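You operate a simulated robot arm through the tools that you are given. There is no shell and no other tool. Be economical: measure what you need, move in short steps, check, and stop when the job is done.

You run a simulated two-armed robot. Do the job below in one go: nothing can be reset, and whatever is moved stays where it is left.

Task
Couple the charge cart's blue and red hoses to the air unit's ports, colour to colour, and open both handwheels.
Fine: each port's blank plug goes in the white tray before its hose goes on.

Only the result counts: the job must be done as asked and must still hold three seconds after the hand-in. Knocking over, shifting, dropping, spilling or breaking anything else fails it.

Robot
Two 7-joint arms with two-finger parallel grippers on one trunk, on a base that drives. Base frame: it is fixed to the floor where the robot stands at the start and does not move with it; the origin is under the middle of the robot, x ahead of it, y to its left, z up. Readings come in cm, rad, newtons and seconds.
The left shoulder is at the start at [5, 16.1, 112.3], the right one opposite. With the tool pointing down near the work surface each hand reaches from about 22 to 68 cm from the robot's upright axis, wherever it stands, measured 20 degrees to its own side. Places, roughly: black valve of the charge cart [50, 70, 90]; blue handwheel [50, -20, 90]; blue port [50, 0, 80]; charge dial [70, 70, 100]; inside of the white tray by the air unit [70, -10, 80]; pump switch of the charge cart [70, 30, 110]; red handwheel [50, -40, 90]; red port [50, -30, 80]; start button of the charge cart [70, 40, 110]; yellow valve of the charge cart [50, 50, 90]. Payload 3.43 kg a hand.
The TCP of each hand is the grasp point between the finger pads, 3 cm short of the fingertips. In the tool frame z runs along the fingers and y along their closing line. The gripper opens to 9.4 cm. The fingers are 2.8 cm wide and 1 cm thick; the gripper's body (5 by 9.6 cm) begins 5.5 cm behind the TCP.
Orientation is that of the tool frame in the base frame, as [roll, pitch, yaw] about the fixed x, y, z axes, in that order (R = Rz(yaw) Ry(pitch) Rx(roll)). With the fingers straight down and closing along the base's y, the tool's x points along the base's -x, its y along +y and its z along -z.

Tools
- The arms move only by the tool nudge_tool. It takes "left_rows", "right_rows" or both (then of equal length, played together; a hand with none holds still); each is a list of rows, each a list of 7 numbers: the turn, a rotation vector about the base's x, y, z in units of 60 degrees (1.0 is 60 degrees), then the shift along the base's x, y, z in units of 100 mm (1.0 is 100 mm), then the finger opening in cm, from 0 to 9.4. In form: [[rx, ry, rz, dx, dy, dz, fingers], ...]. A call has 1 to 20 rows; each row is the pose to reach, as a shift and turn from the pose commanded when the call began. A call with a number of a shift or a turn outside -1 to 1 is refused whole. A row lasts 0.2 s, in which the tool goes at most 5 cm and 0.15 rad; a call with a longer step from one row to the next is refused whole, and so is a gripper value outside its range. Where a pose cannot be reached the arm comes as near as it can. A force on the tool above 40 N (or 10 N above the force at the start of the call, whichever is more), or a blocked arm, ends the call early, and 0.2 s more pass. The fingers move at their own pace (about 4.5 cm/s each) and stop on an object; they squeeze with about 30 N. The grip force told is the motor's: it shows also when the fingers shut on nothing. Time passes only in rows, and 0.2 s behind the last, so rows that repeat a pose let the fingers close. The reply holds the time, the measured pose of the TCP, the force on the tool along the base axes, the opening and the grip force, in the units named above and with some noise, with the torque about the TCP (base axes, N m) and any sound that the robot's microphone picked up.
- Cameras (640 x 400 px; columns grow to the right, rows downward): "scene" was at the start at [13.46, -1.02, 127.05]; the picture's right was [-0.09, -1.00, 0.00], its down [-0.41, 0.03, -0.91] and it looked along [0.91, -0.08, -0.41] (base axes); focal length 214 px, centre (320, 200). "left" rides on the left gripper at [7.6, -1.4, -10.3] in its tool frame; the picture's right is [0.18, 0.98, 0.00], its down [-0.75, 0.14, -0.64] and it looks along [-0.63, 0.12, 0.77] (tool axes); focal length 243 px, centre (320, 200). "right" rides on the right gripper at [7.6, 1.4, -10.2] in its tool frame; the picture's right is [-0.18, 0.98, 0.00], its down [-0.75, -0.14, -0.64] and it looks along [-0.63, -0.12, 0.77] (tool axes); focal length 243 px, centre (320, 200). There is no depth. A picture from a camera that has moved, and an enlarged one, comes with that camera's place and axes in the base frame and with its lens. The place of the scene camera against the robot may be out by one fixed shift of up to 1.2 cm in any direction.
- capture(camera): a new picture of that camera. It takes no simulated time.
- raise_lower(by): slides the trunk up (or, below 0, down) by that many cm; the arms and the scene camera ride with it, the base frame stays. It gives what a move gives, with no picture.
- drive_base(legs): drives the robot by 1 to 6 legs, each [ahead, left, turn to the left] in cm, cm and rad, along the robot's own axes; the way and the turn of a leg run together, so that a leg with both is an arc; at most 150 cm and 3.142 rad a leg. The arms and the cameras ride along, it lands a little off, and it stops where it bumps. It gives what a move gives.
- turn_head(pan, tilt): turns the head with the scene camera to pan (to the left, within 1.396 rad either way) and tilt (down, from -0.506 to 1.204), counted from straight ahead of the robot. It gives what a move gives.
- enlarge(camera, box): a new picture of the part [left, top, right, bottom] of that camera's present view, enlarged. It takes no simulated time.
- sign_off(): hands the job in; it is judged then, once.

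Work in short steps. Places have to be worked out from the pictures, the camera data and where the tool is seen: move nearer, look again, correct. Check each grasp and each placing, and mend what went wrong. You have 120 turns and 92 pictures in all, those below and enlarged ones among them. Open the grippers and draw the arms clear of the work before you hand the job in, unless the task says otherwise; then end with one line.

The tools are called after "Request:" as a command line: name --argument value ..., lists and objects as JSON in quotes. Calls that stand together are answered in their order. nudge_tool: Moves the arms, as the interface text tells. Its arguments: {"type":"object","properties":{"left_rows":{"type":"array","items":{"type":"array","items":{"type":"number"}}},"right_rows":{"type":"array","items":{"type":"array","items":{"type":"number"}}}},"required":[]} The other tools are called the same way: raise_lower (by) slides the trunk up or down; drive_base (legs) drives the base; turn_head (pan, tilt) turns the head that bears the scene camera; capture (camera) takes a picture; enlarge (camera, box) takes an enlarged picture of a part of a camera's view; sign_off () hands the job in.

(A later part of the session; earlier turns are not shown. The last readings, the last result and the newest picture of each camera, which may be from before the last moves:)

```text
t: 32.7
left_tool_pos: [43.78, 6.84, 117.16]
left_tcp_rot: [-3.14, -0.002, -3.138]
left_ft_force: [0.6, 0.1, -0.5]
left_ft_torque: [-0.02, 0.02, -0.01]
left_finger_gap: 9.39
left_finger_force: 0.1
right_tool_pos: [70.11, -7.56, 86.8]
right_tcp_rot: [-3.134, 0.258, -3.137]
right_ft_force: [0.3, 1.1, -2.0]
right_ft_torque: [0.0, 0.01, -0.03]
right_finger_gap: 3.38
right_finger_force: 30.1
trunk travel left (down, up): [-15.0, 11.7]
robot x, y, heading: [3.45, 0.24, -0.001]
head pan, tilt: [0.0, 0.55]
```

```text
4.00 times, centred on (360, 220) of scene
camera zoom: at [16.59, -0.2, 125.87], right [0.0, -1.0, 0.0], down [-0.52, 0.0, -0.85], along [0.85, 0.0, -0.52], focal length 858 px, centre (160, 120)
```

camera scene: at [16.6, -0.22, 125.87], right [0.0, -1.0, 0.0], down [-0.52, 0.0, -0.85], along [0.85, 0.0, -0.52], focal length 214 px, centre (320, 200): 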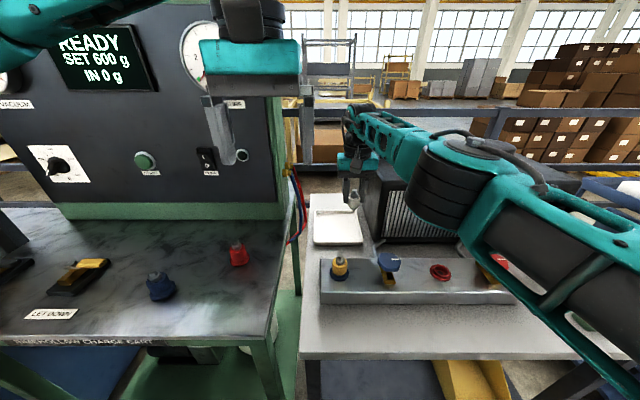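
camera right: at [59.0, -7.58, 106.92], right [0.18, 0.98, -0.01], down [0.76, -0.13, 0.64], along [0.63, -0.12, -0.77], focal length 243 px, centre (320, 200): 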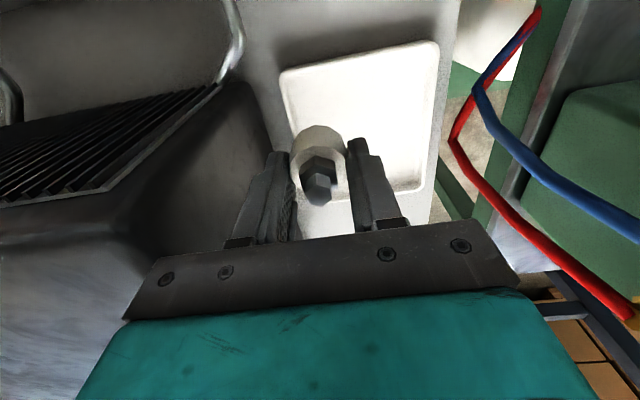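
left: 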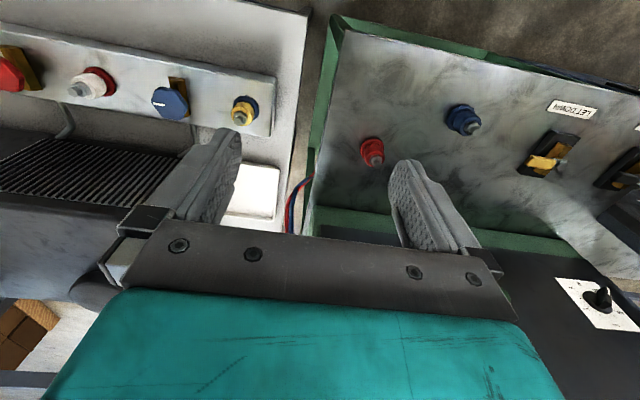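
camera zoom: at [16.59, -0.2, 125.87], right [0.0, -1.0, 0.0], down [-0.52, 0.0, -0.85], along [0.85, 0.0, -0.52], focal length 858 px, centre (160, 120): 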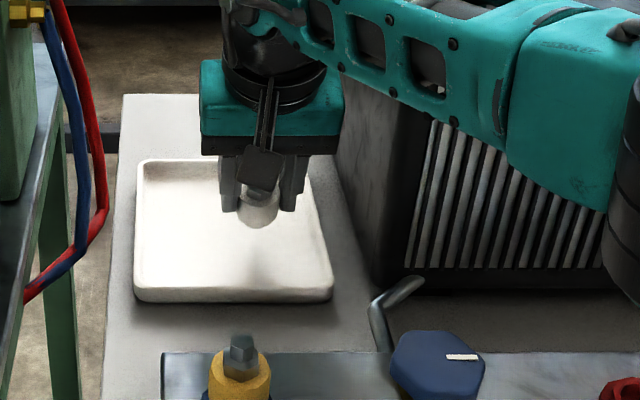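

No contact yet. I go down in 0.5–1 cm steps.

Request:
nudge_tool --right_rows '[[0, 0, 0, 0, 0, -0.06, 0], [0, 0, 0, 0, 0, -0.12, 0], [0, 0, 0, 0, 0, -0.18, 0], [0, 0, 0, 0, 0, -0.2, 0]]'

Request:
enlarge --camera "scene" --box '[280, 170, 440, 270]'

```text
t: 33.7
left_tool_pos: [43.57, 7.01, 117.21]
left_tcp_rot: [3.141, 0.001, -3.138]
left_ft_force: [0.8, 0.2, 0.0]
left_ft_torque: [-0.03, 0.01, 0.03]
left_finger_gap: 9.4
left_finger_force: 0.0
right_tool_pos: [70.2, -7.61, 85.21]
right_tcp_rot: [-3.136, 0.265, -3.135]
right_ft_force: [-1.0, -0.7, 15.9]
right_ft_torque: [0.02, 0.04, 0.01]
right_finger_gap: 3.37
right_finger_force: 29.7
trunk travel left (down, up): [-15.0, 11.7]
robot x, y, heading: [3.39, -0.07, -0.003]
head pan, tilt: [0.0, 0.55]
```

```text
4.00 times, centred on (360, 220) of scene
camera zoom: at [16.4, -0.2, 125.93], right [0.0, -1.0, 0.0], down [-0.52, 0.0, -0.85], along [0.85, 0.0, -0.52], focal length 858 px, centre (160, 120)
```

zoom: 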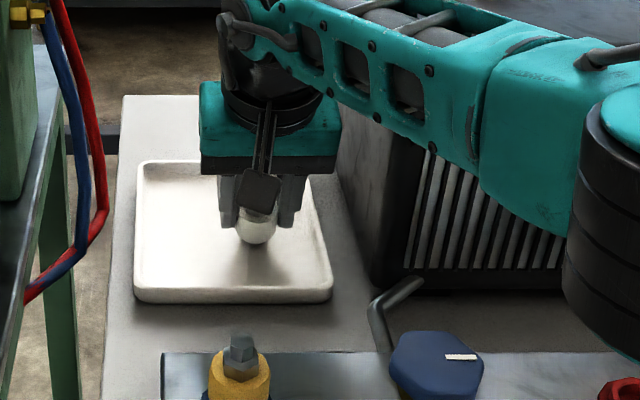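

Contact on the tray floor (16 N). I ease up slightly, open the fingers modestly and rise.

Request:
nudge_tool --right_rows '[[0, 0, 0, 0, 0, 0.03, 0], [0, 0, 0, 0, 0, 0.03, 4.4], [0, 0, 0, 0, 0, 0.03, 5], [0, 0, 0, 0, 0, 0.03, 5], [0, 0, 0, -0.03, 0, 0.15, 5], [0, 0, 0, -0.08, 0, 0.35, 5], [0, 0, 0, -0.12, 0, 0.6, 5], [0, 0, 0, -0.3, 0, 0.95, 5]]'

Request:
enlarge --camera "scene" --box '[280, 170, 440, 270]'

```text
t: 35.5
left_tool_pos: [43.83, 6.93, 117.01]
left_tcp_rot: [-3.141, -0.002, -3.138]
left_ft_force: [-0.6, -0.4, 0.5]
left_ft_torque: [-0.01, 0.01, -0.01]
left_finger_gap: 9.39
left_finger_force: 0.0
right_tool_pos: [67.14, -7.34, 94.68]
right_tcp_rot: [-3.134, 0.259, -3.137]
right_ft_force: [-0.1, 0.0, -0.2]
right_ft_torque: [-0.01, 0.0, 0.01]
right_finger_gap: 4.98
right_finger_force: 0.1
trunk travel left (down, up): [-15.0, 11.7]
robot x, y, heading: [3.24, 0.03, -0.009]
head pan, tilt: [0.0, 0.55]
```

```text
4.00 times, centred on (360, 220) of scene
camera zoom: at [16.54, -0.22, 125.88], right [0.0, -1.0, 0.0], down [-0.52, 0.0, -0.85], along [0.85, 0.0, -0.52], focal length 858 px, centre (160, 120)
```

zoom: 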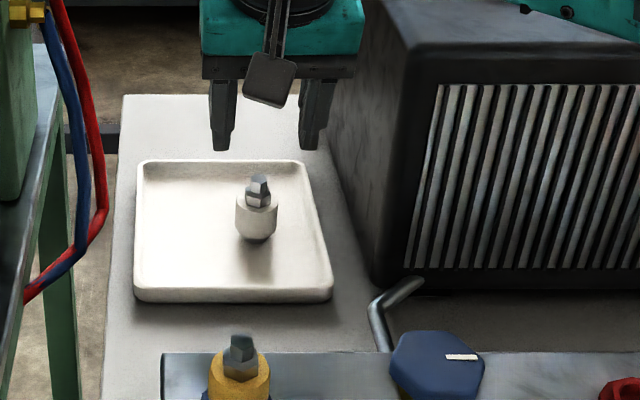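

The red plug stands in the tray. I pull the right hand back and bring the left hand over the blue port at the same time.

Request:
nudge_tool --right_rows '[[0, 0.05, 0, -0.3, 0, 0.2, 5], [0, 0.1, 0, -0.7, 0, 0.3, 5], [0, 0.2, 0, -1.0, -0.2, 0.4, 5], [0, 0.25, 0, -1.0, -0.6, 0.4, 5], [0, 0.25, 0, -1.0, -1.0, 0.4, 5]]'

Request:
nudge_tool --right_rows '[[0, 0, 0, -0.4, -0.2, 0, 5], [0, 0, 0, -0.8, -0.4, 0, 5], [0, 0, 0, -0.9, -0.8, 0, 5], [0, 0, 0, -0.9, -1.0, 0, 5]]'

Request:
nudge_tool --left_rows '[[0, 0, 0, 0.2, -0.3, -0.1, 7], [0, 0, 0, 0.4, -0.6, -0.4, 7], [0, 0, 0, 0.6, -0.9, -0.7, 6], [0, 0, 0, 0.64, -1.0, -0.95, 6], [0, 0, 0, 0.64, -1.0, -0.95, 6]]'

Request:
nudge_tool --left_rows '[[0, 0, 0, 0.0, -0.12, -0.3, 6], [0, 0, 0, 0, -0.12, -0.7, 6], [0, 0, 0, 0, -0.12, -0.9, 6], [0, 0, 0, 0, -0.12, -0.9, 6]]'

Request:
enlarge --camera "left" --box '[200, 80, 440, 230]'

```text
t: 36.7
left_tool_pos: [43.74, 6.86, 117.0]
left_tcp_rot: [-3.14, -0.003, -3.137]
left_ft_force: [-0.1, -0.6, 0.4]
left_ft_torque: [0.01, 0.03, 0.0]
left_finger_gap: 9.42
left_finger_force: 0.0
right_tool_pos: [57.2, -17.54, 98.36]
right_tcp_rot: [-3.135, -0.003, -3.134]
right_ft_force: [0.2, 0.1, -0.1]
right_ft_torque: [0.0, -0.02, -0.02]
right_finger_gap: 5.0
right_finger_force: 0.1
trunk travel left (down, up): [-15.0, 11.7]
robot x, y, heading: [3.34, -0.3, 0.003]
head pan, tilt: [0.0, 0.55]
```

```text
t: 37.7
left_tool_pos: [43.75, 6.97, 117.05]
left_tcp_rot: [3.141, -0.003, -3.137]
left_ft_force: [-0.4, 0.1, 0.4]
left_ft_torque: [-0.01, -0.01, -0.02]
left_finger_gap: 9.39
left_finger_force: 0.1
right_tool_pos: [48.15, -27.75, 98.35]
right_tcp_rot: [-3.135, -0.004, -3.135]
right_ft_force: [0.1, -0.2, 0.1]
right_ft_torque: [-0.02, -0.01, -0.01]
right_finger_gap: 5.02
right_finger_force: 0.1
trunk travel left (down, up): [-15.0, 11.7]
robot x, y, heading: [3.11, 0.2, 0.004]
head pan, tilt: [0.0, 0.55]
```

```text
t: 38.9
left_tool_pos: [50.14, -3.4, 107.6]
left_tcp_rot: [3.141, -0.001, -3.137]
left_ft_force: [0.4, -0.3, 0.1]
left_ft_torque: [0.01, 0.0, -0.02]
left_finger_gap: 6.0
left_finger_force: 0.0
right_tool_pos: [48.18, -27.53, 98.41]
right_tcp_rot: [-3.137, -0.004, -3.136]
right_ft_force: [-0.3, -0.7, 0.4]
right_ft_torque: [0.02, 0.02, -0.01]
right_finger_gap: 5.01
right_finger_force: 0.2
trunk travel left (down, up): [-15.0, 11.7]
robot x, y, heading: [3.6, -0.04, 0.001]
head pan, tilt: [0.0, 0.55]
```

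```text
t: 39.9
left_tool_pos: [50.27, -4.18, 98.72]
left_tcp_rot: [3.141, -0.001, -3.137]
left_ft_force: [0.1, -0.5, 0.5]
left_ft_torque: [-0.02, -0.01, -0.02]
left_finger_gap: 6.0
left_finger_force: 0.0
right_tool_pos: [48.2, -27.53, 98.52]
right_tcp_rot: [-3.136, -0.005, -3.136]
right_ft_force: [-0.8, -0.2, 0.3]
right_ft_torque: [0.02, 0.04, 0.02]
right_finger_gap: 5.02
right_finger_force: 0.1
trunk travel left (down, up): [-15.0, 11.7]
robot x, y, heading: [3.27, -0.34, 0.002]
head pan, tilt: [0.0, 0.55]
```

```text
2.67 times, centred on (320, 155) of left
camera zoom: at [42.71, -5.56, 108.92], right [-0.19, 0.98, 0.0], down [0.75, 0.14, 0.64], along [0.63, 0.12, -0.77], focal length 647 px, centre (320, 320)
```

zoom: 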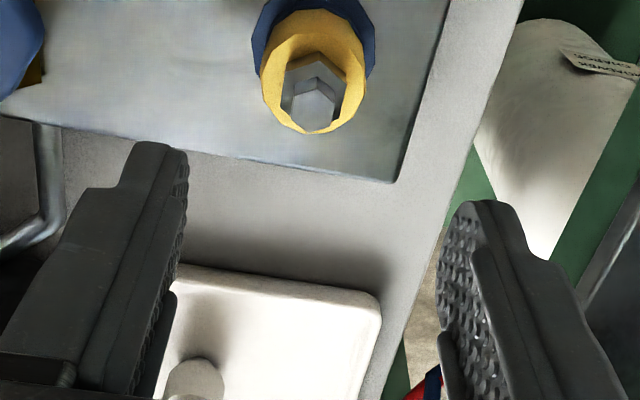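

The blue plug is directly under at [50.3,-4.3]. I descend to z 89.3, close and pull up a little.

Request:
nudge_tool --left_rows '[[0, 0, 0, 0.0, -0.01, -0.4, 6], [0, 0, 0, 0, -0.01, -0.75, 6], [0, 0, 0, 0, -0.01, -0.94, 6], [0, 0, 0, 0, -0.01, -0.94, 3], [0, 0, 0, 0, -0.01, -0.94, 0], [0, 0, 0, 0, -0.01, -0.94, 0], [0, 0, 0, 0, -0.01, -0.94, 0]]'

Request:
nudge_tool --left_rows '[[0, 0, 0, 0.0, 0, 0.04, 0], [0, 0, 0, 0, 0, 0.1, 0], [0, 0, 0, 0, 0, 0.3, 0], [0, 0, 0, 0, 0, 0.6, 0], [0, 0, 0, 0, 0, 0.9, 0]]'

Request:
capture --camera "left"

```text
t: 41.5
left_tool_pos: [50.22, -4.44, 89.25]
left_tcp_rot: [3.139, -0.001, -3.138]
left_ft_force: [-0.5, 6.0, -0.6]
left_ft_torque: [0.09, -0.1, 0.03]
left_finger_gap: 3.41
left_finger_force: 29.9
right_tool_pos: [48.27, -27.56, 98.36]
right_tcp_rot: [-3.136, -0.003, -3.136]
right_ft_force: [0.5, -0.3, -0.1]
right_ft_torque: [-0.01, 0.0, 0.0]
right_finger_gap: 5.01
right_finger_force: 0.1
trunk travel left (down, up): [-15.0, 11.7]
robot x, y, heading: [3.41, -0.15, 0.0]
head pan, tilt: [0.0, 0.55]
```

```text
t: 42.7
left_tool_pos: [50.13, -4.58, 98.07]
left_tcp_rot: [3.141, -0.001, -3.139]
left_ft_force: [-0.1, 0.7, -0.4]
left_ft_torque: [0.03, 0.04, 0.01]
left_finger_gap: 3.38
left_finger_force: 30.1
right_tool_pos: [48.18, -27.61, 98.45]
right_tcp_rot: [-3.136, -0.003, -3.135]
right_ft_force: [-0.1, 0.2, 0.7]
right_ft_torque: [0.0, -0.01, 0.01]
right_finger_gap: 5.02
right_finger_force: 0.1
trunk travel left (down, up): [-15.0, 11.7]
robot x, y, heading: [3.42, -0.26, 0.003]
head pan, tilt: [0.0, 0.55]
```

```text
59 pictures are left
camera left: at [42.7, -5.88, 108.48], right [-0.19, 0.98, 0.0], down [0.75, 0.14, 0.64], along [0.63, 0.12, -0.77], focal length 243 px, centre (320, 200)
```

left: 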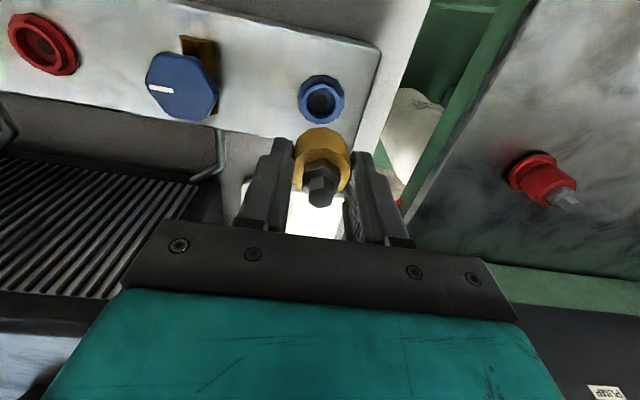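

Blue plug is out. I carry it with the same forward tilt to about [68.5,-1.8] over the tray, left of the red plug.

Request:
nudge_tool --left_rows '[[0, -0.05, 0, 0.2, 0.1, 0.2, 0], [0, -0.15, 0, 0.6, 0.28, 0.3, 0], [0, -0.25, 0, 0.95, 0.28, 0.3, 0], [0, -0.25, 0, 0.95, 0.28, 0.3, 0]]'

Request:
nudge_tool --left_rows '[[0, 0, 0, 0.4, 0, -0.1, 0], [0, 0, 0, 0.7, 0, -0.3, 0], [0, 0, 0, 0.88, 0, -0.6, 0], [0, 0, 0, 0.88, 0, -0.9, 0], [0, 0, 0, 0.88, 0, -0.9, 0]]'

Request:
capture --camera "scene"

Request:
enlarge --camera "left" --box '[160, 50, 480, 250]'

```text
t: 43.7
left_tool_pos: [59.98, -1.62, 101.28]
left_tcp_rot: [-3.14, 0.262, -3.138]
left_ft_force: [0.2, 1.1, -1.6]
left_ft_torque: [-0.01, 0.0, 0.0]
left_finger_gap: 3.37
left_finger_force: 30.0
right_tool_pos: [48.29, -27.53, 98.38]
right_tcp_rot: [-3.136, -0.004, -3.138]
right_ft_force: [0.2, 0.6, -0.7]
right_ft_torque: [0.0, 0.01, -0.01]
right_finger_gap: 5.03
right_finger_force: 0.0
trunk travel left (down, up): [-15.0, 11.7]
robot x, y, heading: [3.24, -0.2, 0.001]
head pan, tilt: [0.0, 0.55]
```

```text
t: 44.9
left_tool_pos: [67.96, -1.8, 92.22]
left_tcp_rot: [3.141, 0.261, -3.137]
left_ft_force: [-0.2, 0.1, -0.9]
left_ft_torque: [0.0, 0.01, -0.01]
left_finger_gap: 3.4
left_finger_force: 29.7
left hand out of reach, approached as far as the arm can: row 3, 4, 5
right_tool_pos: [48.3, -27.48, 98.44]
right_tcp_rot: [-3.137, -0.004, -3.137]
right_ft_force: [-0.2, 0.3, 0.1]
right_ft_torque: [0.0, -0.02, -0.02]
right_finger_gap: 5.01
right_finger_force: 0.0
trunk travel left (down, up): [-15.0, 11.7]
robot x, y, heading: [3.36, 0.09, -0.003]
head pan, tilt: [0.0, 0.55]
```

```text
58 pictures are left
camera scene: at [16.58, -0.27, 125.87], right [0.0, -1.0, 0.0], down [-0.52, 0.0, -0.85], along [0.85, 0.0, -0.52], focal length 214 px, centre (320, 200)
```

scene: 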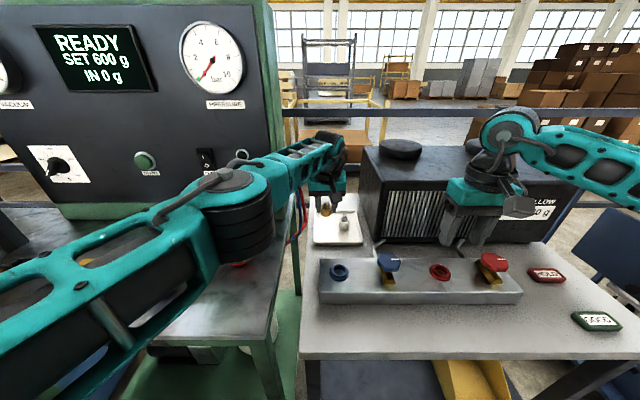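

```text
2.00 times, centred on (320, 150) of left
camera zoom: at [58.03, -3.19, 100.1], right [-0.18, 0.98, -0.05], down [0.56, 0.14, 0.81], along [0.81, 0.12, -0.58], focal length 485 px, centre (320, 300)
```

zoom: 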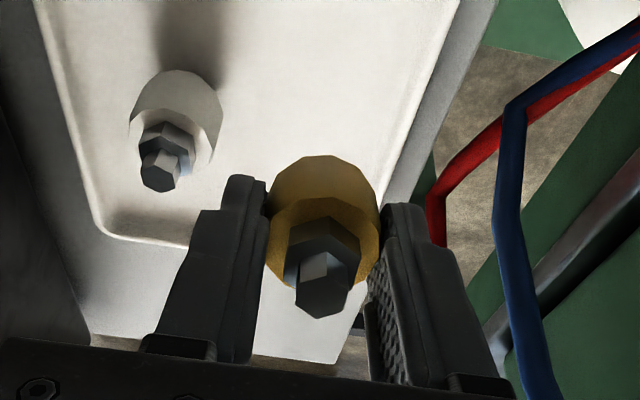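

The arm is near straight with its elbow well above the cart. I lower the yellow plug towards the tray floor.

Request:
nudge_tool --left_rows '[[0, 0, 0, 0.02, 0.0, -0.2, 0], [0, 0, 0, 0.04, 0, -0.4, 0], [0, 0, 0, 0.04, 0, -0.55, 0], [0, 0, 0, 0.04, 0, -0.61, 0], [0, 0, 0, 0.04, 0, -0.66, 0], [0, 0, 0, 0.04, 0, -0.69, 0]]'

Request:
enlarge --camera "scene" --box '[260, 150, 420, 250]'

```text
t: 46.3
left_tool_pos: [67.4, -1.36, 85.52]
left_tcp_rot: [-3.139, 0.26, -3.136]
left_ft_force: [-0.3, 0.0, -0.3]
left_ft_torque: [0.02, 0.01, 0.03]
left_finger_gap: 3.42
left_finger_force: 29.6
left hand out of reach, approached as far as the arm can: row 1, 2, 3, 4, 5, 6
right_tool_pos: [48.26, -27.52, 98.41]
right_tcp_rot: [-3.137, -0.003, -3.136]
right_ft_force: [-0.4, -0.2, 0.6]
right_ft_torque: [0.0, 0.0, -0.02]
right_finger_gap: 4.99
right_finger_force: 0.0
trunk travel left (down, up): [-15.0, 11.7]
robot x, y, heading: [3.39, 0.08, 0.0]
head pan, tilt: [0.0, 0.55]
```

```text
4.00 times, centred on (340, 200) of scene
camera zoom: at [16.6, -0.21, 125.87], right [0.0, -1.0, 0.0], down [-0.52, 0.0, -0.85], along [0.85, 0.0, -0.52], focal length 858 px, centre (240, 200)
```

zoom: 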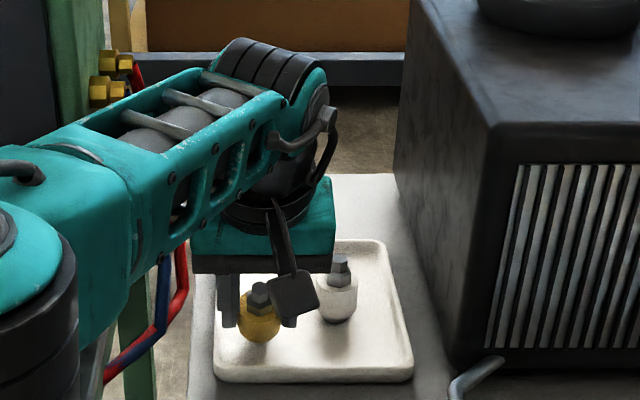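

Not yet touching; I go down a touch more in small steps.

Request:
nudge_tool --left_rows '[[0, 0, 0, 0, -0.02, -0.03, 0], [0, 0, 0, 0, -0.03, -0.06, 0], [0, 0, 0, 0, -0.03, -0.08, 0]]'

```text
t: 47.1
left_tool_pos: [67.27, -1.56, 85.1]
left_tcp_rot: [-3.139, 0.266, -3.136]
left_ft_force: [5.5, -0.4, 13.7]
left_ft_torque: [-0.01, -0.25, -0.01]
left_finger_gap: 3.37
left_finger_force: 29.7
left hand out of reach, approached as far as the arm can: row 3
right_tool_pos: [48.2, -27.52, 98.46]
right_tcp_rot: [-3.135, -0.002, -3.135]
right_ft_force: [0.3, -0.2, -0.2]
right_ft_torque: [-0.02, 0.01, 0.03]
right_finger_gap: 4.99
right_finger_force: 0.2
trunk travel left (down, up): [-15.0, 11.7]
robot x, y, heading: [3.46, -0.6, -0.006]
head pan, tilt: [0.0, 0.55]
```

Contact (14 N) at the same height as the red one. I release narrowly and rise.

Request:
nudge_tool --left_rows '[[0, 0, 0, 0, 0, 0.03, 0], [0, 0, 0, 0, 0, 0.03, 4], [0, 0, 0, 0, 0, 0.03, 4.4], [0, 0, 0, 0, 0, 0.03, 4.4], [0, 0, 0, -0.03, 0, 0.15, 4.4], [0, 0, 0, -0.08, 0, 0.35, 4.4], [0, 0, 0, -0.12, 0, 0.6, 4.4], [0, 0.1, 0, -0.4, 0, 0.95, 4.4], [0, 0.2, 0, -0.8, 0, 1.0, 4.4]]'

Request:
enlarge --camera "scene" --box '[260, 150, 420, 250]'

```text
t: 49.1
left_tool_pos: [59.02, -1.65, 95.02]
left_tcp_rot: [3.14, 0.048, -3.137]
left_ft_force: [-0.1, 1.1, -0.4]
left_ft_torque: [0.01, -0.01, -0.01]
left_finger_gap: 4.41
left_finger_force: 0.1
right_tool_pos: [48.26, -27.57, 98.49]
right_tcp_rot: [-3.137, -0.006, -3.136]
right_ft_force: [0.2, 0.1, 0.1]
right_ft_torque: [-0.03, -0.03, 0.02]
right_finger_gap: 4.99
right_finger_force: 0.1
trunk travel left (down, up): [-15.0, 11.7]
robot x, y, heading: [3.42, 0.25, 0.0]
head pan, tilt: [0.0, 0.55]
```

```text
4.00 times, centred on (340, 200) of scene
camera zoom: at [16.57, -0.19, 125.87], right [0.0, -1.0, 0.0], down [-0.52, 0.0, -0.85], along [0.85, 0.0, -0.52], focal length 858 px, centre (240, 200)
```

zoom: 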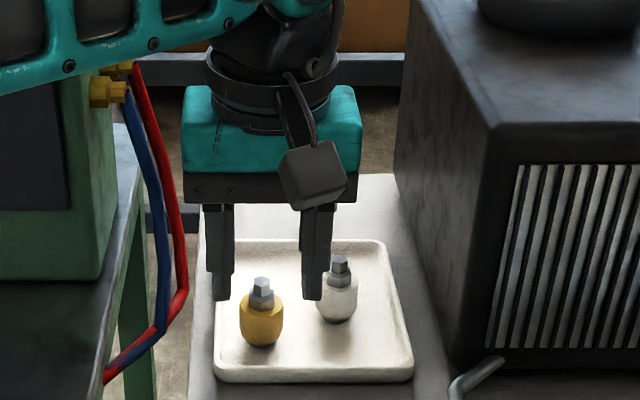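

Both plugs stand in the tray. Next, the left hand goes over the blue coupling near [43.5,31] for a close look.

Request:
nudge_tool --left_rows '[[0, 0.05, 0, -0.2, 0.1, 0.3, 7], [0, 0.05, 0, -0.4, 0.3, 0.6, 7], [0, 0.05, 0, -0.6, 0.6, 0.8, 7], [0, 0.05, 0, -0.8, 0.9, 0.9, 8], [0, 0.05, 0, -0.9, 1.0, 0.9, 8]]'

Request:
nudge_tool --left_rows '[[0, 0, 0, -0.1, 0.4, 0, 8], [0, 0, 0, -0.3, 0.8, 0, 8], [0, 0, 0, -0.4, 1.0, 0, 8]]'

Request:
nudge_tool --left_rows '[[0, 0, 0, -0.1, 0.4, 0, 8], [0, 0, 0, -0.2, 0.8, 0, 8], [0, 0, 0, -0.25, 1.0, 0, 8], [0, 0, 0, -0.25, 1.0, 0, 8]]'

Request:
capture --camera "left"

```text
t: 50.3
left_tool_pos: [50.31, 8.4, 103.75]
left_tcp_rot: [-3.141, -0.001, -3.136]
left_ft_force: [-0.6, -0.3, 0.0]
left_ft_torque: [-0.02, 0.01, 0.0]
left_finger_gap: 7.99
left_finger_force: 0.1
right_tool_pos: [48.18, -27.51, 98.35]
right_tcp_rot: [-3.136, -0.002, -3.136]
right_ft_force: [0.3, -0.4, -0.3]
right_ft_torque: [-0.02, 0.01, -0.01]
right_finger_gap: 5.0
right_finger_force: 0.0
trunk travel left (down, up): [-15.0, 11.7]
robot x, y, heading: [3.42, -0.11, 0.005]
head pan, tilt: [0.0, 0.55]
```

```text
t: 51.1
left_tool_pos: [46.4, 18.29, 103.69]
left_tcp_rot: [3.141, -0.002, -3.138]
left_ft_force: [0.6, -0.4, 1.3]
left_ft_torque: [-0.01, -0.01, 0.0]
left_finger_gap: 8.01
left_finger_force: 0.0
right_tool_pos: [48.22, -27.61, 98.42]
right_tcp_rot: [-3.135, -0.004, -3.136]
right_ft_force: [1.1, 0.1, 0.0]
right_ft_torque: [0.03, -0.01, 0.01]
right_finger_gap: 5.01
right_finger_force: 0.1
trunk travel left (down, up): [-15.0, 11.7]
robot x, y, heading: [3.66, 0.32, 0.001]
head pan, tilt: [0.0, 0.55]
```

```text
t: 52.1
left_tool_pos: [43.86, 28.37, 103.93]
left_tcp_rot: [3.141, -0.001, -3.138]
left_ft_force: [0.8, 0.6, 0.1]
left_ft_torque: [-0.01, -0.03, -0.05]
left_finger_gap: 8.0
left_finger_force: 0.0
right_tool_pos: [48.26, -27.58, 98.44]
right_tcp_rot: [-3.136, -0.002, -3.136]
right_ft_force: [0.3, 0.0, -0.3]
right_ft_torque: [-0.01, 0.01, 0.02]
right_finger_gap: 5.01
right_finger_force: 0.1
trunk travel left (down, up): [-15.0, 11.7]
robot x, y, heading: [3.23, 0.04, 0.0]
head pan, tilt: [0.0, 0.55]
```

```text
54 pictures are left
camera left: at [36.31, 27.01, 114.08], right [-0.19, 0.98, 0.0], down [0.75, 0.14, 0.64], along [0.63, 0.12, -0.77], focal length 243 px, centre (320, 200)
```

left: 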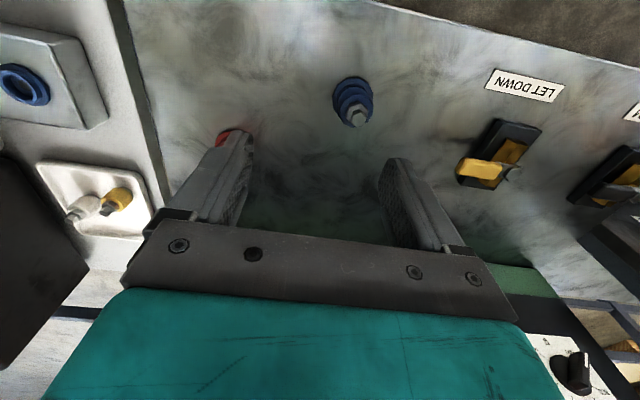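

I enlarge on the blue coupling to get its shape and place.

Request:
enlarge --camera "left" --box '[280, 50, 440, 150]'

```text
4.00 times, centred on (360, 100) of left
camera zoom: at [36.31, 27.01, 114.08], right [-0.19, 0.98, 0.0], down [0.75, 0.14, 0.64], along [0.63, 0.12, -0.77], focal length 970 px, centre (160, 600)
```

zoom: 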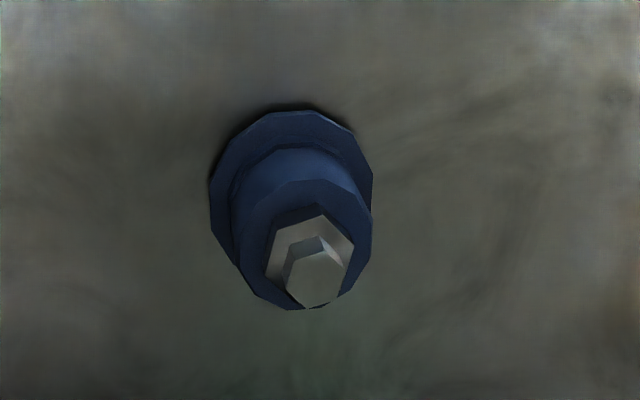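

The coupling sits on a similar collar: axis about [43.4,31.6], top about z 94. I move over it and check again from closer.

Request:
nudge_tool --left_rows '[[0, 0, 0, -0.03, 0.2, -0.1, 6.5], [0, 0, 0, -0.04, 0.32, -0.3, 6.5], [0, 0, 0, -0.04, 0.32, -0.3, 6.5]]'

Request:
enlarge --camera "left" --box '[200, 60, 440, 210]'

```text
t: 52.9
left_tool_pos: [43.35, 31.53, 100.83]
left_tcp_rot: [3.141, -0.001, -3.138]
left_ft_force: [-0.3, 0.0, 0.0]
left_ft_torque: [-0.02, 0.02, 0.02]
left_finger_gap: 6.52
left_finger_force: 0.1
right_tool_pos: [48.17, -27.5, 98.44]
right_tcp_rot: [-3.137, -0.004, -3.136]
right_ft_force: [-0.8, 0.0, -0.4]
right_ft_torque: [0.01, 0.0, 0.01]
right_finger_gap: 4.99
right_finger_force: 0.0
trunk travel left (down, up): [-15.0, 11.7]
robot x, y, heading: [3.73, -0.11, 0.001]
head pan, tilt: [0.0, 0.55]
```

```text
2.67 times, centred on (320, 135) of left
camera zoom: at [35.85, 30.23, 111.11], right [-0.19, 0.98, 0.0], down [0.75, 0.14, 0.64], along [0.63, 0.12, -0.77], focal length 647 px, centre (320, 373)
```

zoom: 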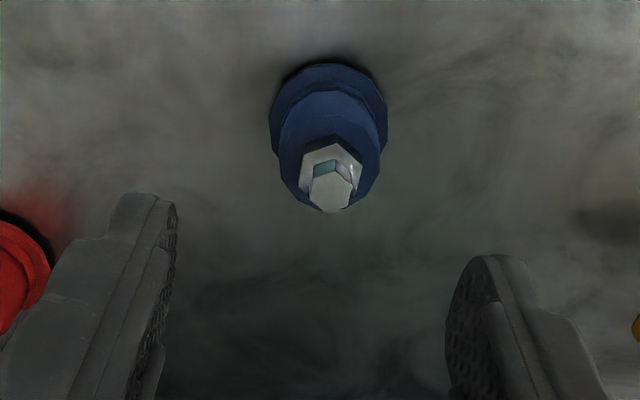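

Estimates for the top vary between z 91 and 95, so I step closer (tips still above) and look again.

Request:
nudge_tool --left_rows '[[0, 0, 0, 0.04, 0.03, -0.15, 6.5], [0, 0, 0, 0.06, 0.05, -0.25, 6.5], [0, 0, 0, 0.06, 0.05, -0.25, 6.5]]'

Request:
enlarge --camera "left" --box '[200, 60, 440, 210]'

```text
t: 53.7
left_tool_pos: [44.01, 32.12, 98.28]
left_tcp_rot: [-3.141, -0.003, -3.135]
left_ft_force: [0.7, 0.3, -0.2]
left_ft_torque: [0.01, 0.01, 0.05]
left_finger_gap: 6.51
left_finger_force: 0.0
right_tool_pos: [48.25, -27.6, 98.41]
right_tcp_rot: [-3.135, -0.003, -3.135]
right_ft_force: [0.6, 0.1, 0.7]
right_ft_torque: [0.0, -0.02, 0.02]
right_finger_gap: 5.02
right_finger_force: 0.1
trunk travel left (down, up): [-15.0, 11.7]
robot x, y, heading: [3.16, -0.36, -0.002]
head pan, tilt: [0.0, 0.55]
```

```text
2.67 times, centred on (320, 135) of left
camera zoom: at [36.6, 30.73, 108.59], right [-0.19, 0.98, 0.0], down [0.75, 0.14, 0.64], along [0.63, 0.12, -0.77], focal length 647 px, centre (320, 373)
```

zoom: 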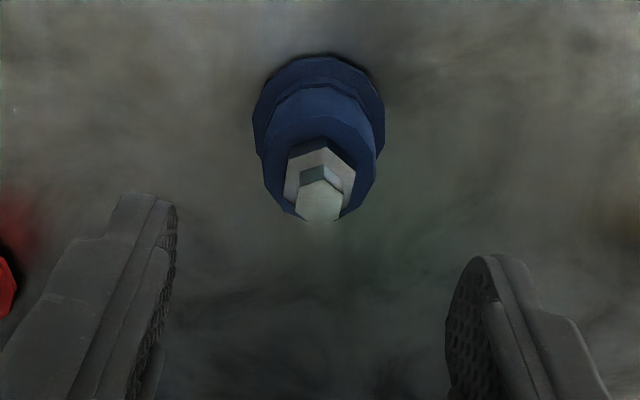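

By scaling between the two views the axis is about [43.4,32.0], ring ≈ z 87.5 and top ≈ 93.5. I descend to 94 with open fingers and check before closing.

Request:
nudge_tool --left_rows '[[0, 0, 0, -0.05, -0.01, -0.2, 6.5], [0, 0, 0, -0.06, -0.01, -0.35, 6.5], [0, 0, 0, -0.06, -0.01, -0.43, 6.5], [0, 0, 0, -0.06, -0.01, -0.43, 6.5]]'

Request:
enlarge --camera "left" --box '[200, 60, 440, 210]'

Request:
turn_head --pan 0.6 --tilt 0.7

Request:
capture --camera "scene"

```text
t: 54.7
left_tool_pos: [43.37, 31.94, 94.05]
left_tcp_rot: [3.141, 0.0, -3.137]
left_ft_force: [-0.3, -1.0, -0.9]
left_ft_torque: [0.01, 0.06, -0.02]
left_finger_gap: 6.51
left_finger_force: 0.0
right_tool_pos: [48.19, -27.51, 98.39]
right_tcp_rot: [-3.137, -0.005, -3.135]
right_ft_force: [0.5, -0.4, 0.2]
right_ft_torque: [-0.01, 0.02, -0.01]
right_finger_gap: 5.0
right_finger_force: 0.1
trunk travel left (down, up): [-15.0, 11.7]
robot x, y, heading: [3.28, 0.3, 0.001]
head pan, tilt: [0.0, 0.55]
```

```text
2.67 times, centred on (320, 135) of left
camera zoom: at [35.85, 30.64, 104.33], right [-0.19, 0.98, 0.0], down [0.75, 0.14, 0.64], along [0.63, 0.12, -0.77], focal length 647 px, centre (320, 373)
```

zoom: 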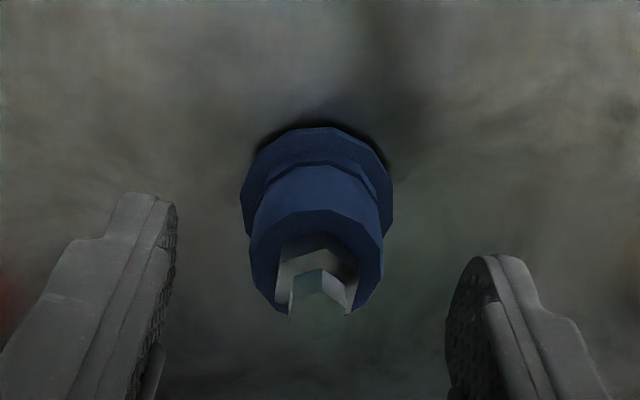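

```text
t: 55.7
left_tool_pos: [43.36, 31.97, 94.05]
left_tcp_rot: [-3.142, -0.002, -3.138]
left_ft_force: [-0.3, -0.5, -0.5]
left_ft_torque: [-0.01, 0.03, -0.01]
left_finger_gap: 6.5
left_finger_force: 0.1
right_tool_pos: [48.39, -27.51, 98.45]
right_tcp_rot: [-3.135, -0.004, -3.137]
right_ft_force: [-0.6, -0.8, -0.1]
right_ft_torque: [0.02, 0.0, 0.0]
right_finger_gap: 5.0
right_finger_force: 0.1
trunk travel left (down, up): [-15.0, 11.7]
robot x, y, heading: [3.48, 0.05, -0.001]
head pan, tilt: [0.6, 0.7]
```

```text
49 pictures are left
camera scene: at [14.61, 4.58, 124.56], right [0.56, -0.83, 0.0], down [-0.53, -0.36, -0.77], along [0.63, 0.43, -0.64], focal length 214 px, centre (320, 200)
```

scene: 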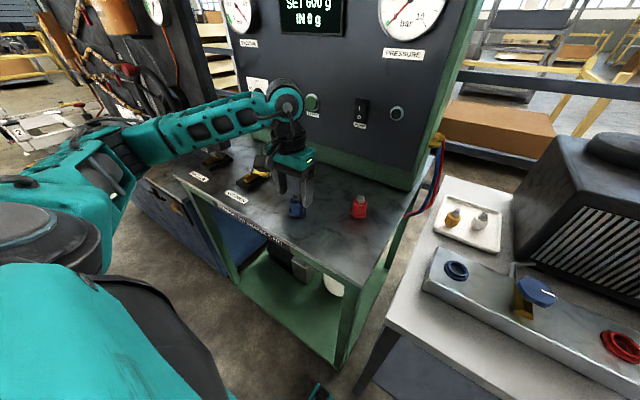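

The ring is at z ≈ 86.6, axis [43.6,32.0], same geometry as the plugs. I go to z 92.1 and close.

Request:
nudge_tool --left_rows '[[0, 0, 0, 0.02, 0.0, -0.12, 6], [0, 0, 0, 0.02, 0, -0.2, 6], [0, 0, 0, 0.02, 0, -0.2, 3], [0, 0, 0, 0.02, 0, -0.2, 0], [0, 0, 0, 0.02, 0, -0.2, 0], [0, 0, 0, 0.02, 0, -0.2, 0]]'

Request:
enlarge --camera "left" --box '[220, 90, 420, 215]'

```text
t: 57.1
left_tool_pos: [43.56, 31.96, 92.17]
left_tcp_rot: [3.141, -0.002, -3.136]
left_ft_force: [1.1, 2.1, 0.5]
left_ft_torque: [0.27, -0.03, 0.04]
left_finger_gap: 3.37
left_finger_force: 29.7
right_tool_pos: [48.14, -27.48, 98.47]
right_tcp_rot: [-3.136, -0.005, -3.136]
right_ft_force: [-0.6, 0.4, 0.2]
right_ft_torque: [0.01, 0.01, 0.01]
right_finger_gap: 5.02
right_finger_force: 0.0
trunk travel left (down, up): [-15.0, 11.7]
robot x, y, heading: [3.62, -0.13, -0.002]
head pan, tilt: [0.6, 0.7]
```

```text
3.20 times, centred on (320, 152) of left
camera zoom: at [36.08, 30.66, 102.31], right [-0.19, 0.98, 0.0], down [0.75, 0.14, 0.64], along [0.63, 0.12, -0.77], focal length 776 px, centre (320, 352)
```

zoom: 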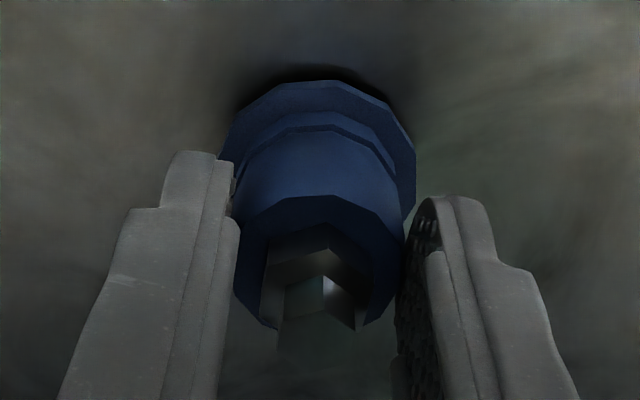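

Gap 3.37 at 30 N, as with the plugs. I lift gently and watch.

Request:
nudge_tool --left_rows '[[0, 0, 0, 0.0, 0.0, 0.04, 0], [0, 0, 0, 0, 0, 0.1, 0], [0, 0, 0, 0, 0, 0.25, 0], [0, 0, 0, 0, 0, 0.5, 0], [0, 0, 0, 0, 0, 0.8, 0], [0, 0, 0, 0, 0, 0.8, 0]]'

Request:
capture --camera "left"

Request:
capture --camera "scene"

```text
t: 58.5
left_tool_pos: [43.8, 31.9, 100.12]
left_tcp_rot: [3.139, -0.001, -3.137]
left_ft_force: [-0.3, -0.4, -0.7]
left_ft_torque: [0.01, 0.05, 0.0]
left_finger_gap: 3.38
left_finger_force: 29.8
right_tool_pos: [48.29, -27.64, 98.43]
right_tcp_rot: [-3.137, -0.003, -3.137]
right_ft_force: [0.7, -0.9, -0.3]
right_ft_torque: [0.0, -0.01, 0.03]
right_finger_gap: 5.0
right_finger_force: 0.0
trunk travel left (down, up): [-15.0, 11.7]
robot x, y, heading: [2.94, 0.01, 0.006]
head pan, tilt: [0.6, 0.7]
```

```text
47 pictures are left
camera left: at [36.36, 30.58, 110.41], right [-0.19, 0.98, 0.0], down [0.75, 0.14, 0.64], along [0.63, 0.12, -0.77], focal length 243 px, centre (320, 200)
```

left: 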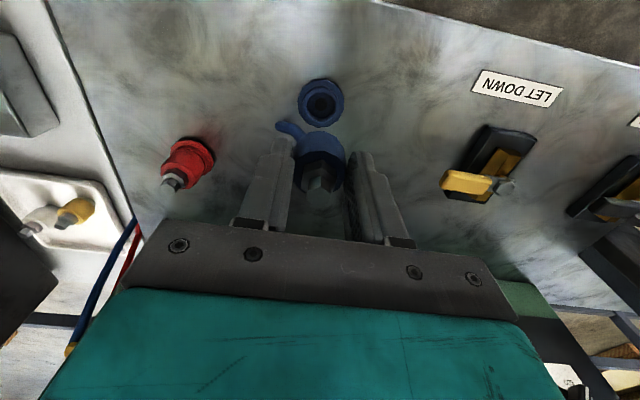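

```text
46 pictures are left
camera scene: at [14.61, 4.6, 124.56], right [0.57, -0.82, 0.0], down [-0.53, -0.36, -0.76], along [0.63, 0.43, -0.64], focal length 214 px, centre (320, 200)
```

scene: 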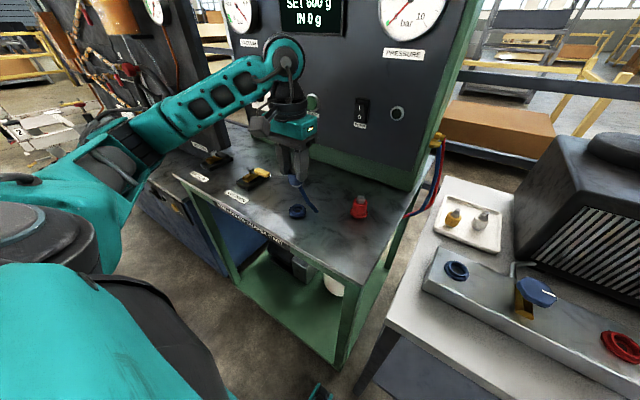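

The blue coupling is off, with its hose following. I raise it and carry it over toward the blue port, staying near x 43 to clear the red coupling.

Request:
nudge_tool --left_rows '[[0, 0, 0, 0, 0.0, 0.3, 0], [0, 0, 0, -0.05, -0.3, 0.5, 0], [0, 0, 0, -0.05, -0.7, 0.5, 0], [0, 0, 0, -0.05, -1.0, 0.5, 0]]'

Request:
nudge_tool --left_rows '[[0, 0, 0, 0, -0.4, 0, 0], [0, 0, 0, 0, -0.8, 0, 0], [0, 0, 0, 0, -1.0, 0, 0]]'

Request:
nudge_tool --left_rows '[[0, 0, 0, 0, -0.4, 0, 0], [0, 0, 0, 0.1, -0.8, 0, 0], [0, 0, 0, 0.3, -1.0, 0, 0]]'

Request:
nudge_tool --left_rows '[[0, 0, 0, 0.2, -0.3, 0, 0], [0, 0, 0, 0.36, -0.62, 0, 0], [0, 0, 0, 0.36, -0.62, -0.2, 0], [0, 0, 0, 0.36, -0.62, -0.4, 0], [0, 0, 0, 0.36, -0.62, -0.4, 0]]'

Request:
enlarge --camera "left" --box '[200, 60, 440, 210]'

```text
t: 59.5
left_tool_pos: [43.12, 21.99, 104.93]
left_tcp_rot: [3.14, -0.002, -3.137]
left_ft_force: [-0.1, -1.0, -0.9]
left_ft_torque: [0.03, 0.03, 0.0]
left_finger_gap: 3.39
left_finger_force: 30.7
right_tool_pos: [48.18, -27.58, 98.47]
right_tcp_rot: [-3.138, -0.003, -3.137]
right_ft_force: [-0.7, -0.6, 0.3]
right_ft_torque: [-0.05, -0.03, 0.02]
right_finger_gap: 4.99
right_finger_force: 0.0
trunk travel left (down, up): [-15.0, 11.7]
robot x, y, heading: [3.54, -0.06, 0.008]
head pan, tilt: [0.6, 0.7]
```

```text
t: 60.3
left_tool_pos: [43.28, 11.84, 105.07]
left_tcp_rot: [-3.141, -0.001, -3.135]
left_ft_force: [-0.3, 0.7, -1.6]
left_ft_torque: [0.0, -0.01, 0.01]
left_finger_gap: 3.37
left_finger_force: 30.2
right_tool_pos: [48.24, -27.52, 98.42]
right_tcp_rot: [-3.135, -0.002, -3.137]
right_ft_force: [0.3, -0.2, 0.0]
right_ft_torque: [-0.02, 0.01, -0.02]
right_finger_gap: 4.98
right_finger_force: 0.1
trunk travel left (down, up): [-15.0, 11.7]
robot x, y, heading: [3.48, 0.02, -0.002]
head pan, tilt: [0.6, 0.7]
```

```text
t: 61.1
left_tool_pos: [45.98, 1.98, 105.04]
left_tcp_rot: [-3.141, -0.002, -3.135]
left_ft_force: [-0.3, 0.6, -0.8]
left_ft_torque: [0.03, 0.03, 0.0]
left_finger_gap: 3.38
left_finger_force: 29.8
right_tool_pos: [48.25, -27.55, 98.32]
right_tcp_rot: [-3.137, -0.003, -3.136]
right_ft_force: [0.6, 0.6, 0.0]
right_ft_torque: [-0.02, -0.02, 0.0]
right_finger_gap: 5.0
right_finger_force: 0.0
trunk travel left (down, up): [-15.0, 11.7]
robot x, y, heading: [3.34, 0.52, 0.004]
head pan, tilt: [0.6, 0.7]
```

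```text
t: 62.3
left_tool_pos: [49.79, -4.16, 101.03]
left_tcp_rot: [3.141, -0.001, -3.139]
left_ft_force: [-0.8, -0.2, -0.2]
left_ft_torque: [0.0, 0.01, 0.02]
left_finger_gap: 3.37
left_finger_force: 29.9
right_tool_pos: [48.2, -27.57, 98.55]
right_tcp_rot: [-3.136, -0.002, -3.137]
right_ft_force: [0.0, -0.8, 0.4]
right_ft_torque: [-0.01, 0.01, 0.0]
right_finger_gap: 5.0
right_finger_force: 0.1
trunk travel left (down, up): [-15.0, 11.7]
robot x, y, heading: [3.34, 0.27, -0.001]
head pan, tilt: [0.6, 0.7]
```

```text
2.67 times, centred on (320, 135) of left
camera zoom: at [42.23, -5.57, 111.27], right [-0.19, 0.98, 0.0], down [0.75, 0.14, 0.64], along [0.63, 0.12, -0.77], focal length 647 px, centre (320, 373)
```

zoom: 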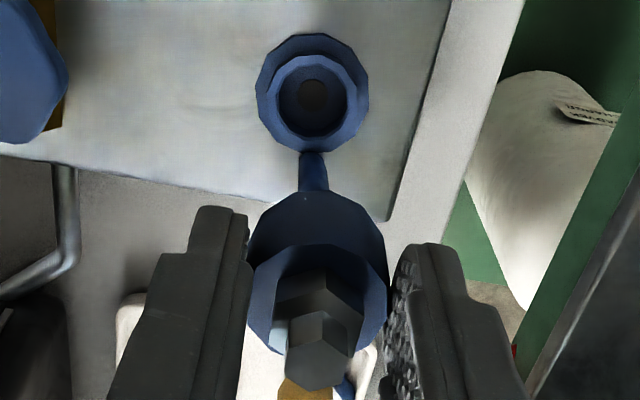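

The port axis is about [50.2,-4.35]; the coupling sits about 0.25 cm ahead of the TCP. I align to TCP [49.97,-4.4] and descend to z 91.5.

Request:
nudge_tool --left_rows '[[0, 0, 0, 0.02, -0.02, -0.3, 0], [0, 0, 0, 0.02, -0.02, -0.6, 0], [0, 0, 0, 0.02, -0.02, -0.85, 0], [0, 0, 0, 0.02, -0.02, -0.95, 0], [0, 0, 0, 0.02, -0.02, -0.95, 0]]'

Request:
enlarge --camera "left" --box '[220, 90, 420, 215]'

```text
t: 63.5
left_tool_pos: [49.73, -4.43, 91.63]
left_tcp_rot: [-3.141, -0.001, -3.139]
left_ft_force: [0.0, 0.5, -1.4]
left_ft_torque: [-0.03, -0.01, -0.03]
left_finger_gap: 3.38
left_finger_force: 30.0
right_tool_pos: [48.32, -27.47, 98.37]
right_tcp_rot: [-3.136, -0.003, -3.137]
right_ft_force: [0.5, -0.1, 0.1]
right_ft_torque: [0.02, 0.01, 0.02]
right_finger_gap: 4.99
right_finger_force: 0.0
trunk travel left (down, up): [-15.0, 11.7]
robot x, y, heading: [3.53, -0.07, -0.0]
head pan, tilt: [0.6, 0.7]
```

```text
3.20 times, centred on (320, 152) of left
camera zoom: at [42.28, -5.81, 101.91], right [-0.19, 0.98, 0.0], down [0.75, 0.14, 0.64], along [0.63, 0.12, -0.77], focal length 776 px, centre (320, 352)
```

zoom: 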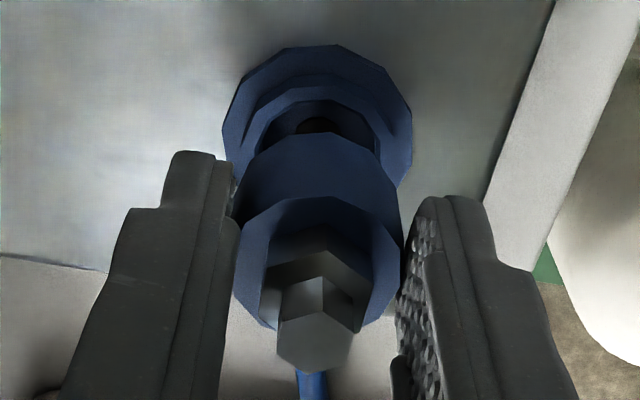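

Port opening and coupling axis both compute to about [50.15,-4.3], so they are aligned. I descend slowly to seat it.

Request:
nudge_tool --left_rows '[[0, 0, 0, 0, 0, -0.06, 0], [0, 0, 0, 0, 0, -0.12, 0], [0, 0, 0, 0, 0, -0.17, 0], [0, 0, 0, 0, 0, -0.21, 0], [0, 0, 0, 0, 0, -0.24, 0]]'

Request:
enlarge --camera "left" --box '[220, 90, 420, 215]'

```text
t: 64.7
left_tool_pos: [49.83, -4.53, 89.36]
left_tcp_rot: [-3.139, 0.002, -3.138]
left_ft_force: [-0.2, -3.4, 24.6]
left_ft_torque: [0.18, -0.15, 0.0]
left_finger_gap: 3.42
left_finger_force: 29.7
right_tool_pos: [48.14, -27.54, 98.5]
right_tcp_rot: [-3.137, -0.004, -3.135]
right_ft_force: [1.0, 0.4, -0.4]
right_ft_torque: [0.02, -0.01, -0.04]
right_finger_gap: 5.02
right_finger_force: 0.0
trunk travel left (down, up): [-15.0, 11.7]
robot x, y, heading: [3.36, -0.09, 0.004]
head pan, tilt: [0.6, 0.7]
```

```text
3.20 times, centred on (320, 152) of left
camera zoom: at [42.27, -5.84, 99.6], right [-0.19, 0.98, 0.0], down [0.75, 0.15, 0.64], along [0.63, 0.12, -0.76], focal length 776 px, centre (320, 352)
```

zoom: 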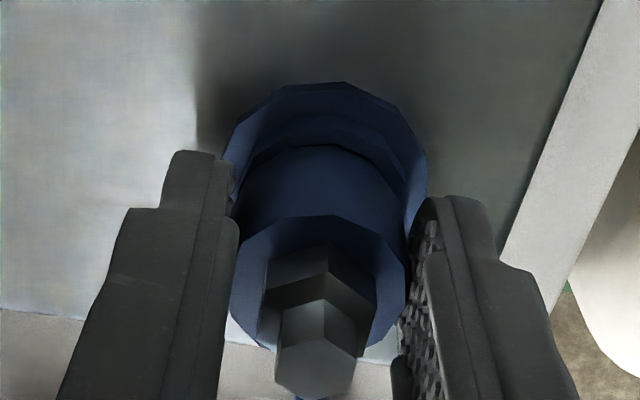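

24.6 N of resistance near the seated height; I press a little further for a click or more travel.

Request:
nudge_tool --left_rows '[[0, 0, 0, 0, 0, -0.02, 0], [0, 0, 0, 0, 0, -0.03, 0], [0, 0, 0, 0, 0, -0.03, 0]]'

Request:
enlarge --camera "left" --box '[240, 90, 400, 190]'

```text
t: 65.5
left_tool_pos: [49.8, -4.41, 89.06]
left_tcp_rot: [-3.139, 0.002, -3.137]
left_ft_force: [3.1, -6.3, 23.9]
left_ft_torque: [0.14, -0.28, -0.01]
left_finger_gap: 3.38
left_finger_force: 30.3
right_tool_pos: [48.15, -27.58, 98.54]
right_tcp_rot: [-3.133, -0.002, -3.136]
right_ft_force: [-0.2, -0.8, -0.8]
right_ft_torque: [-0.01, -0.02, -0.01]
right_finger_gap: 4.97
right_finger_force: 0.0
trunk travel left (down, up): [-15.0, 11.7]
robot x, y, heading: [3.49, 0.2, 0.0]
head pan, tilt: [0.6, 0.7]
```

```text
4.00 times, centred on (320, 140) of left
camera zoom: at [42.27, -5.85, 99.25], right [-0.19, 0.98, 0.0], down [0.75, 0.15, 0.64], along [0.63, 0.12, -0.77], focal length 970 px, centre (320, 440)
```

zoom: 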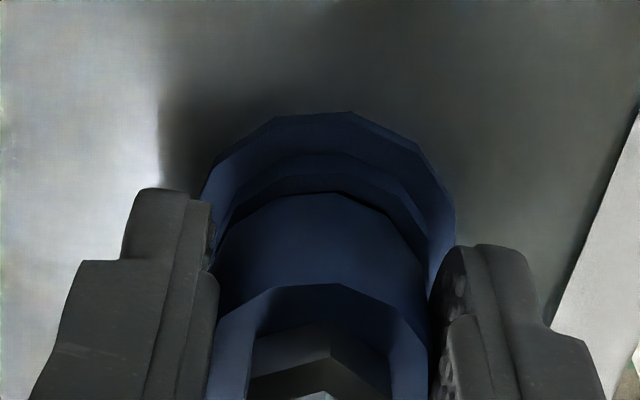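

The hand now slides on the coupling at about 24 N, so it has bottomed out, with the same rim-to-ring picture as a seated plug. I release, rise, and inspect.

Request:
nudge_tool --left_rows '[[0, 0, 0, 0, 0, 0.03, 0], [0, 0, 0, 0, 0, 0.03, 4], [0, 0, 0, 0, 0, 0.03, 6], [0, 0, 0, 0, 0, 0.1, 6], [0, 0, 0, 0, 0, 0.4, 6], [0, 0, 0, 0, 0, 0.8, 6], [0, 0, 0, 0, 0, 1.0, 6]]'

Request:
enlarge --camera "left" --box '[200, 60, 440, 210]'

Request:
turn_head --pan -0.1 --tilt 0.7

Request:
capture --camera "scene"

```text
t: 67.1
left_tool_pos: [50.05, -4.52, 98.82]
left_tcp_rot: [3.141, -0.002, -3.137]
left_ft_force: [0.1, 0.6, 0.8]
left_ft_torque: [0.0, -0.01, -0.05]
left_finger_gap: 5.99
left_finger_force: 0.1
right_tool_pos: [48.39, -27.45, 98.32]
right_tcp_rot: [-3.136, -0.003, -3.136]
right_ft_force: [0.0, 0.8, -0.3]
right_ft_torque: [0.0, -0.01, 0.04]
right_finger_gap: 4.99
right_finger_force: 0.1
trunk travel left (down, up): [-15.0, 11.7]
robot x, y, heading: [3.49, -0.03, -0.0]
head pan, tilt: [0.6, 0.7]
```

```text
2.67 times, centred on (320, 135) of left
camera zoom: at [42.59, -5.89, 109.1], right [-0.19, 0.98, 0.0], down [0.75, 0.14, 0.64], along [0.63, 0.12, -0.77], focal length 647 px, centre (320, 373)
```

zoom: 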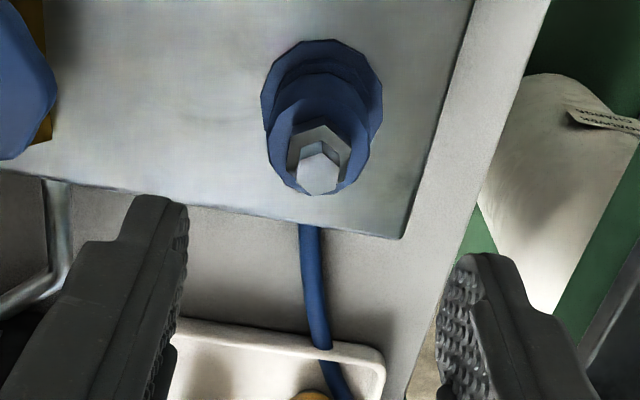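

```text
t: 68.1
left_tool_pos: [50.11, -4.47, 98.75]
left_tcp_rot: [-3.141, -0.002, -3.139]
left_ft_force: [1.2, 0.1, -0.5]
left_ft_torque: [-0.02, 0.02, -0.01]
left_finger_gap: 6.0
left_finger_force: 0.0
right_tool_pos: [48.25, -27.6, 98.45]
right_tcp_rot: [-3.135, -0.003, -3.136]
right_ft_force: [0.2, 0.4, -0.5]
right_ft_torque: [-0.02, 0.0, -0.02]
right_finger_gap: 5.0
right_finger_force: 0.1
trunk travel left (down, up): [-15.0, 11.7]
robot x, y, heading: [3.46, 0.02, 0.001]
head pan, tilt: [-0.099, 0.7]
```

```text
40 pictures are left
camera scene: at [16.05, -1.04, 124.56], right [-0.1, -1.0, 0.0], down [-0.64, 0.06, -0.76], along [0.76, -0.07, -0.64], focal length 214 px, centre (320, 200)
```

scene: 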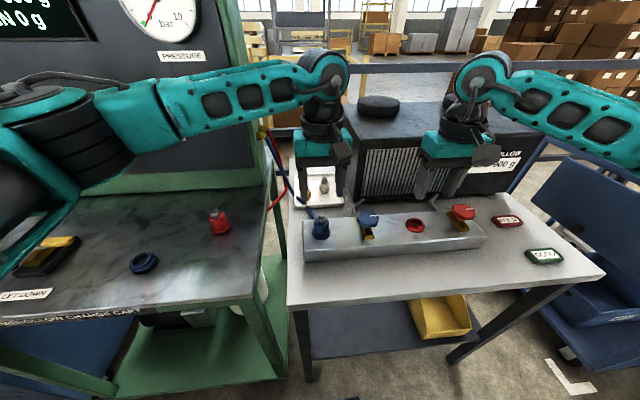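

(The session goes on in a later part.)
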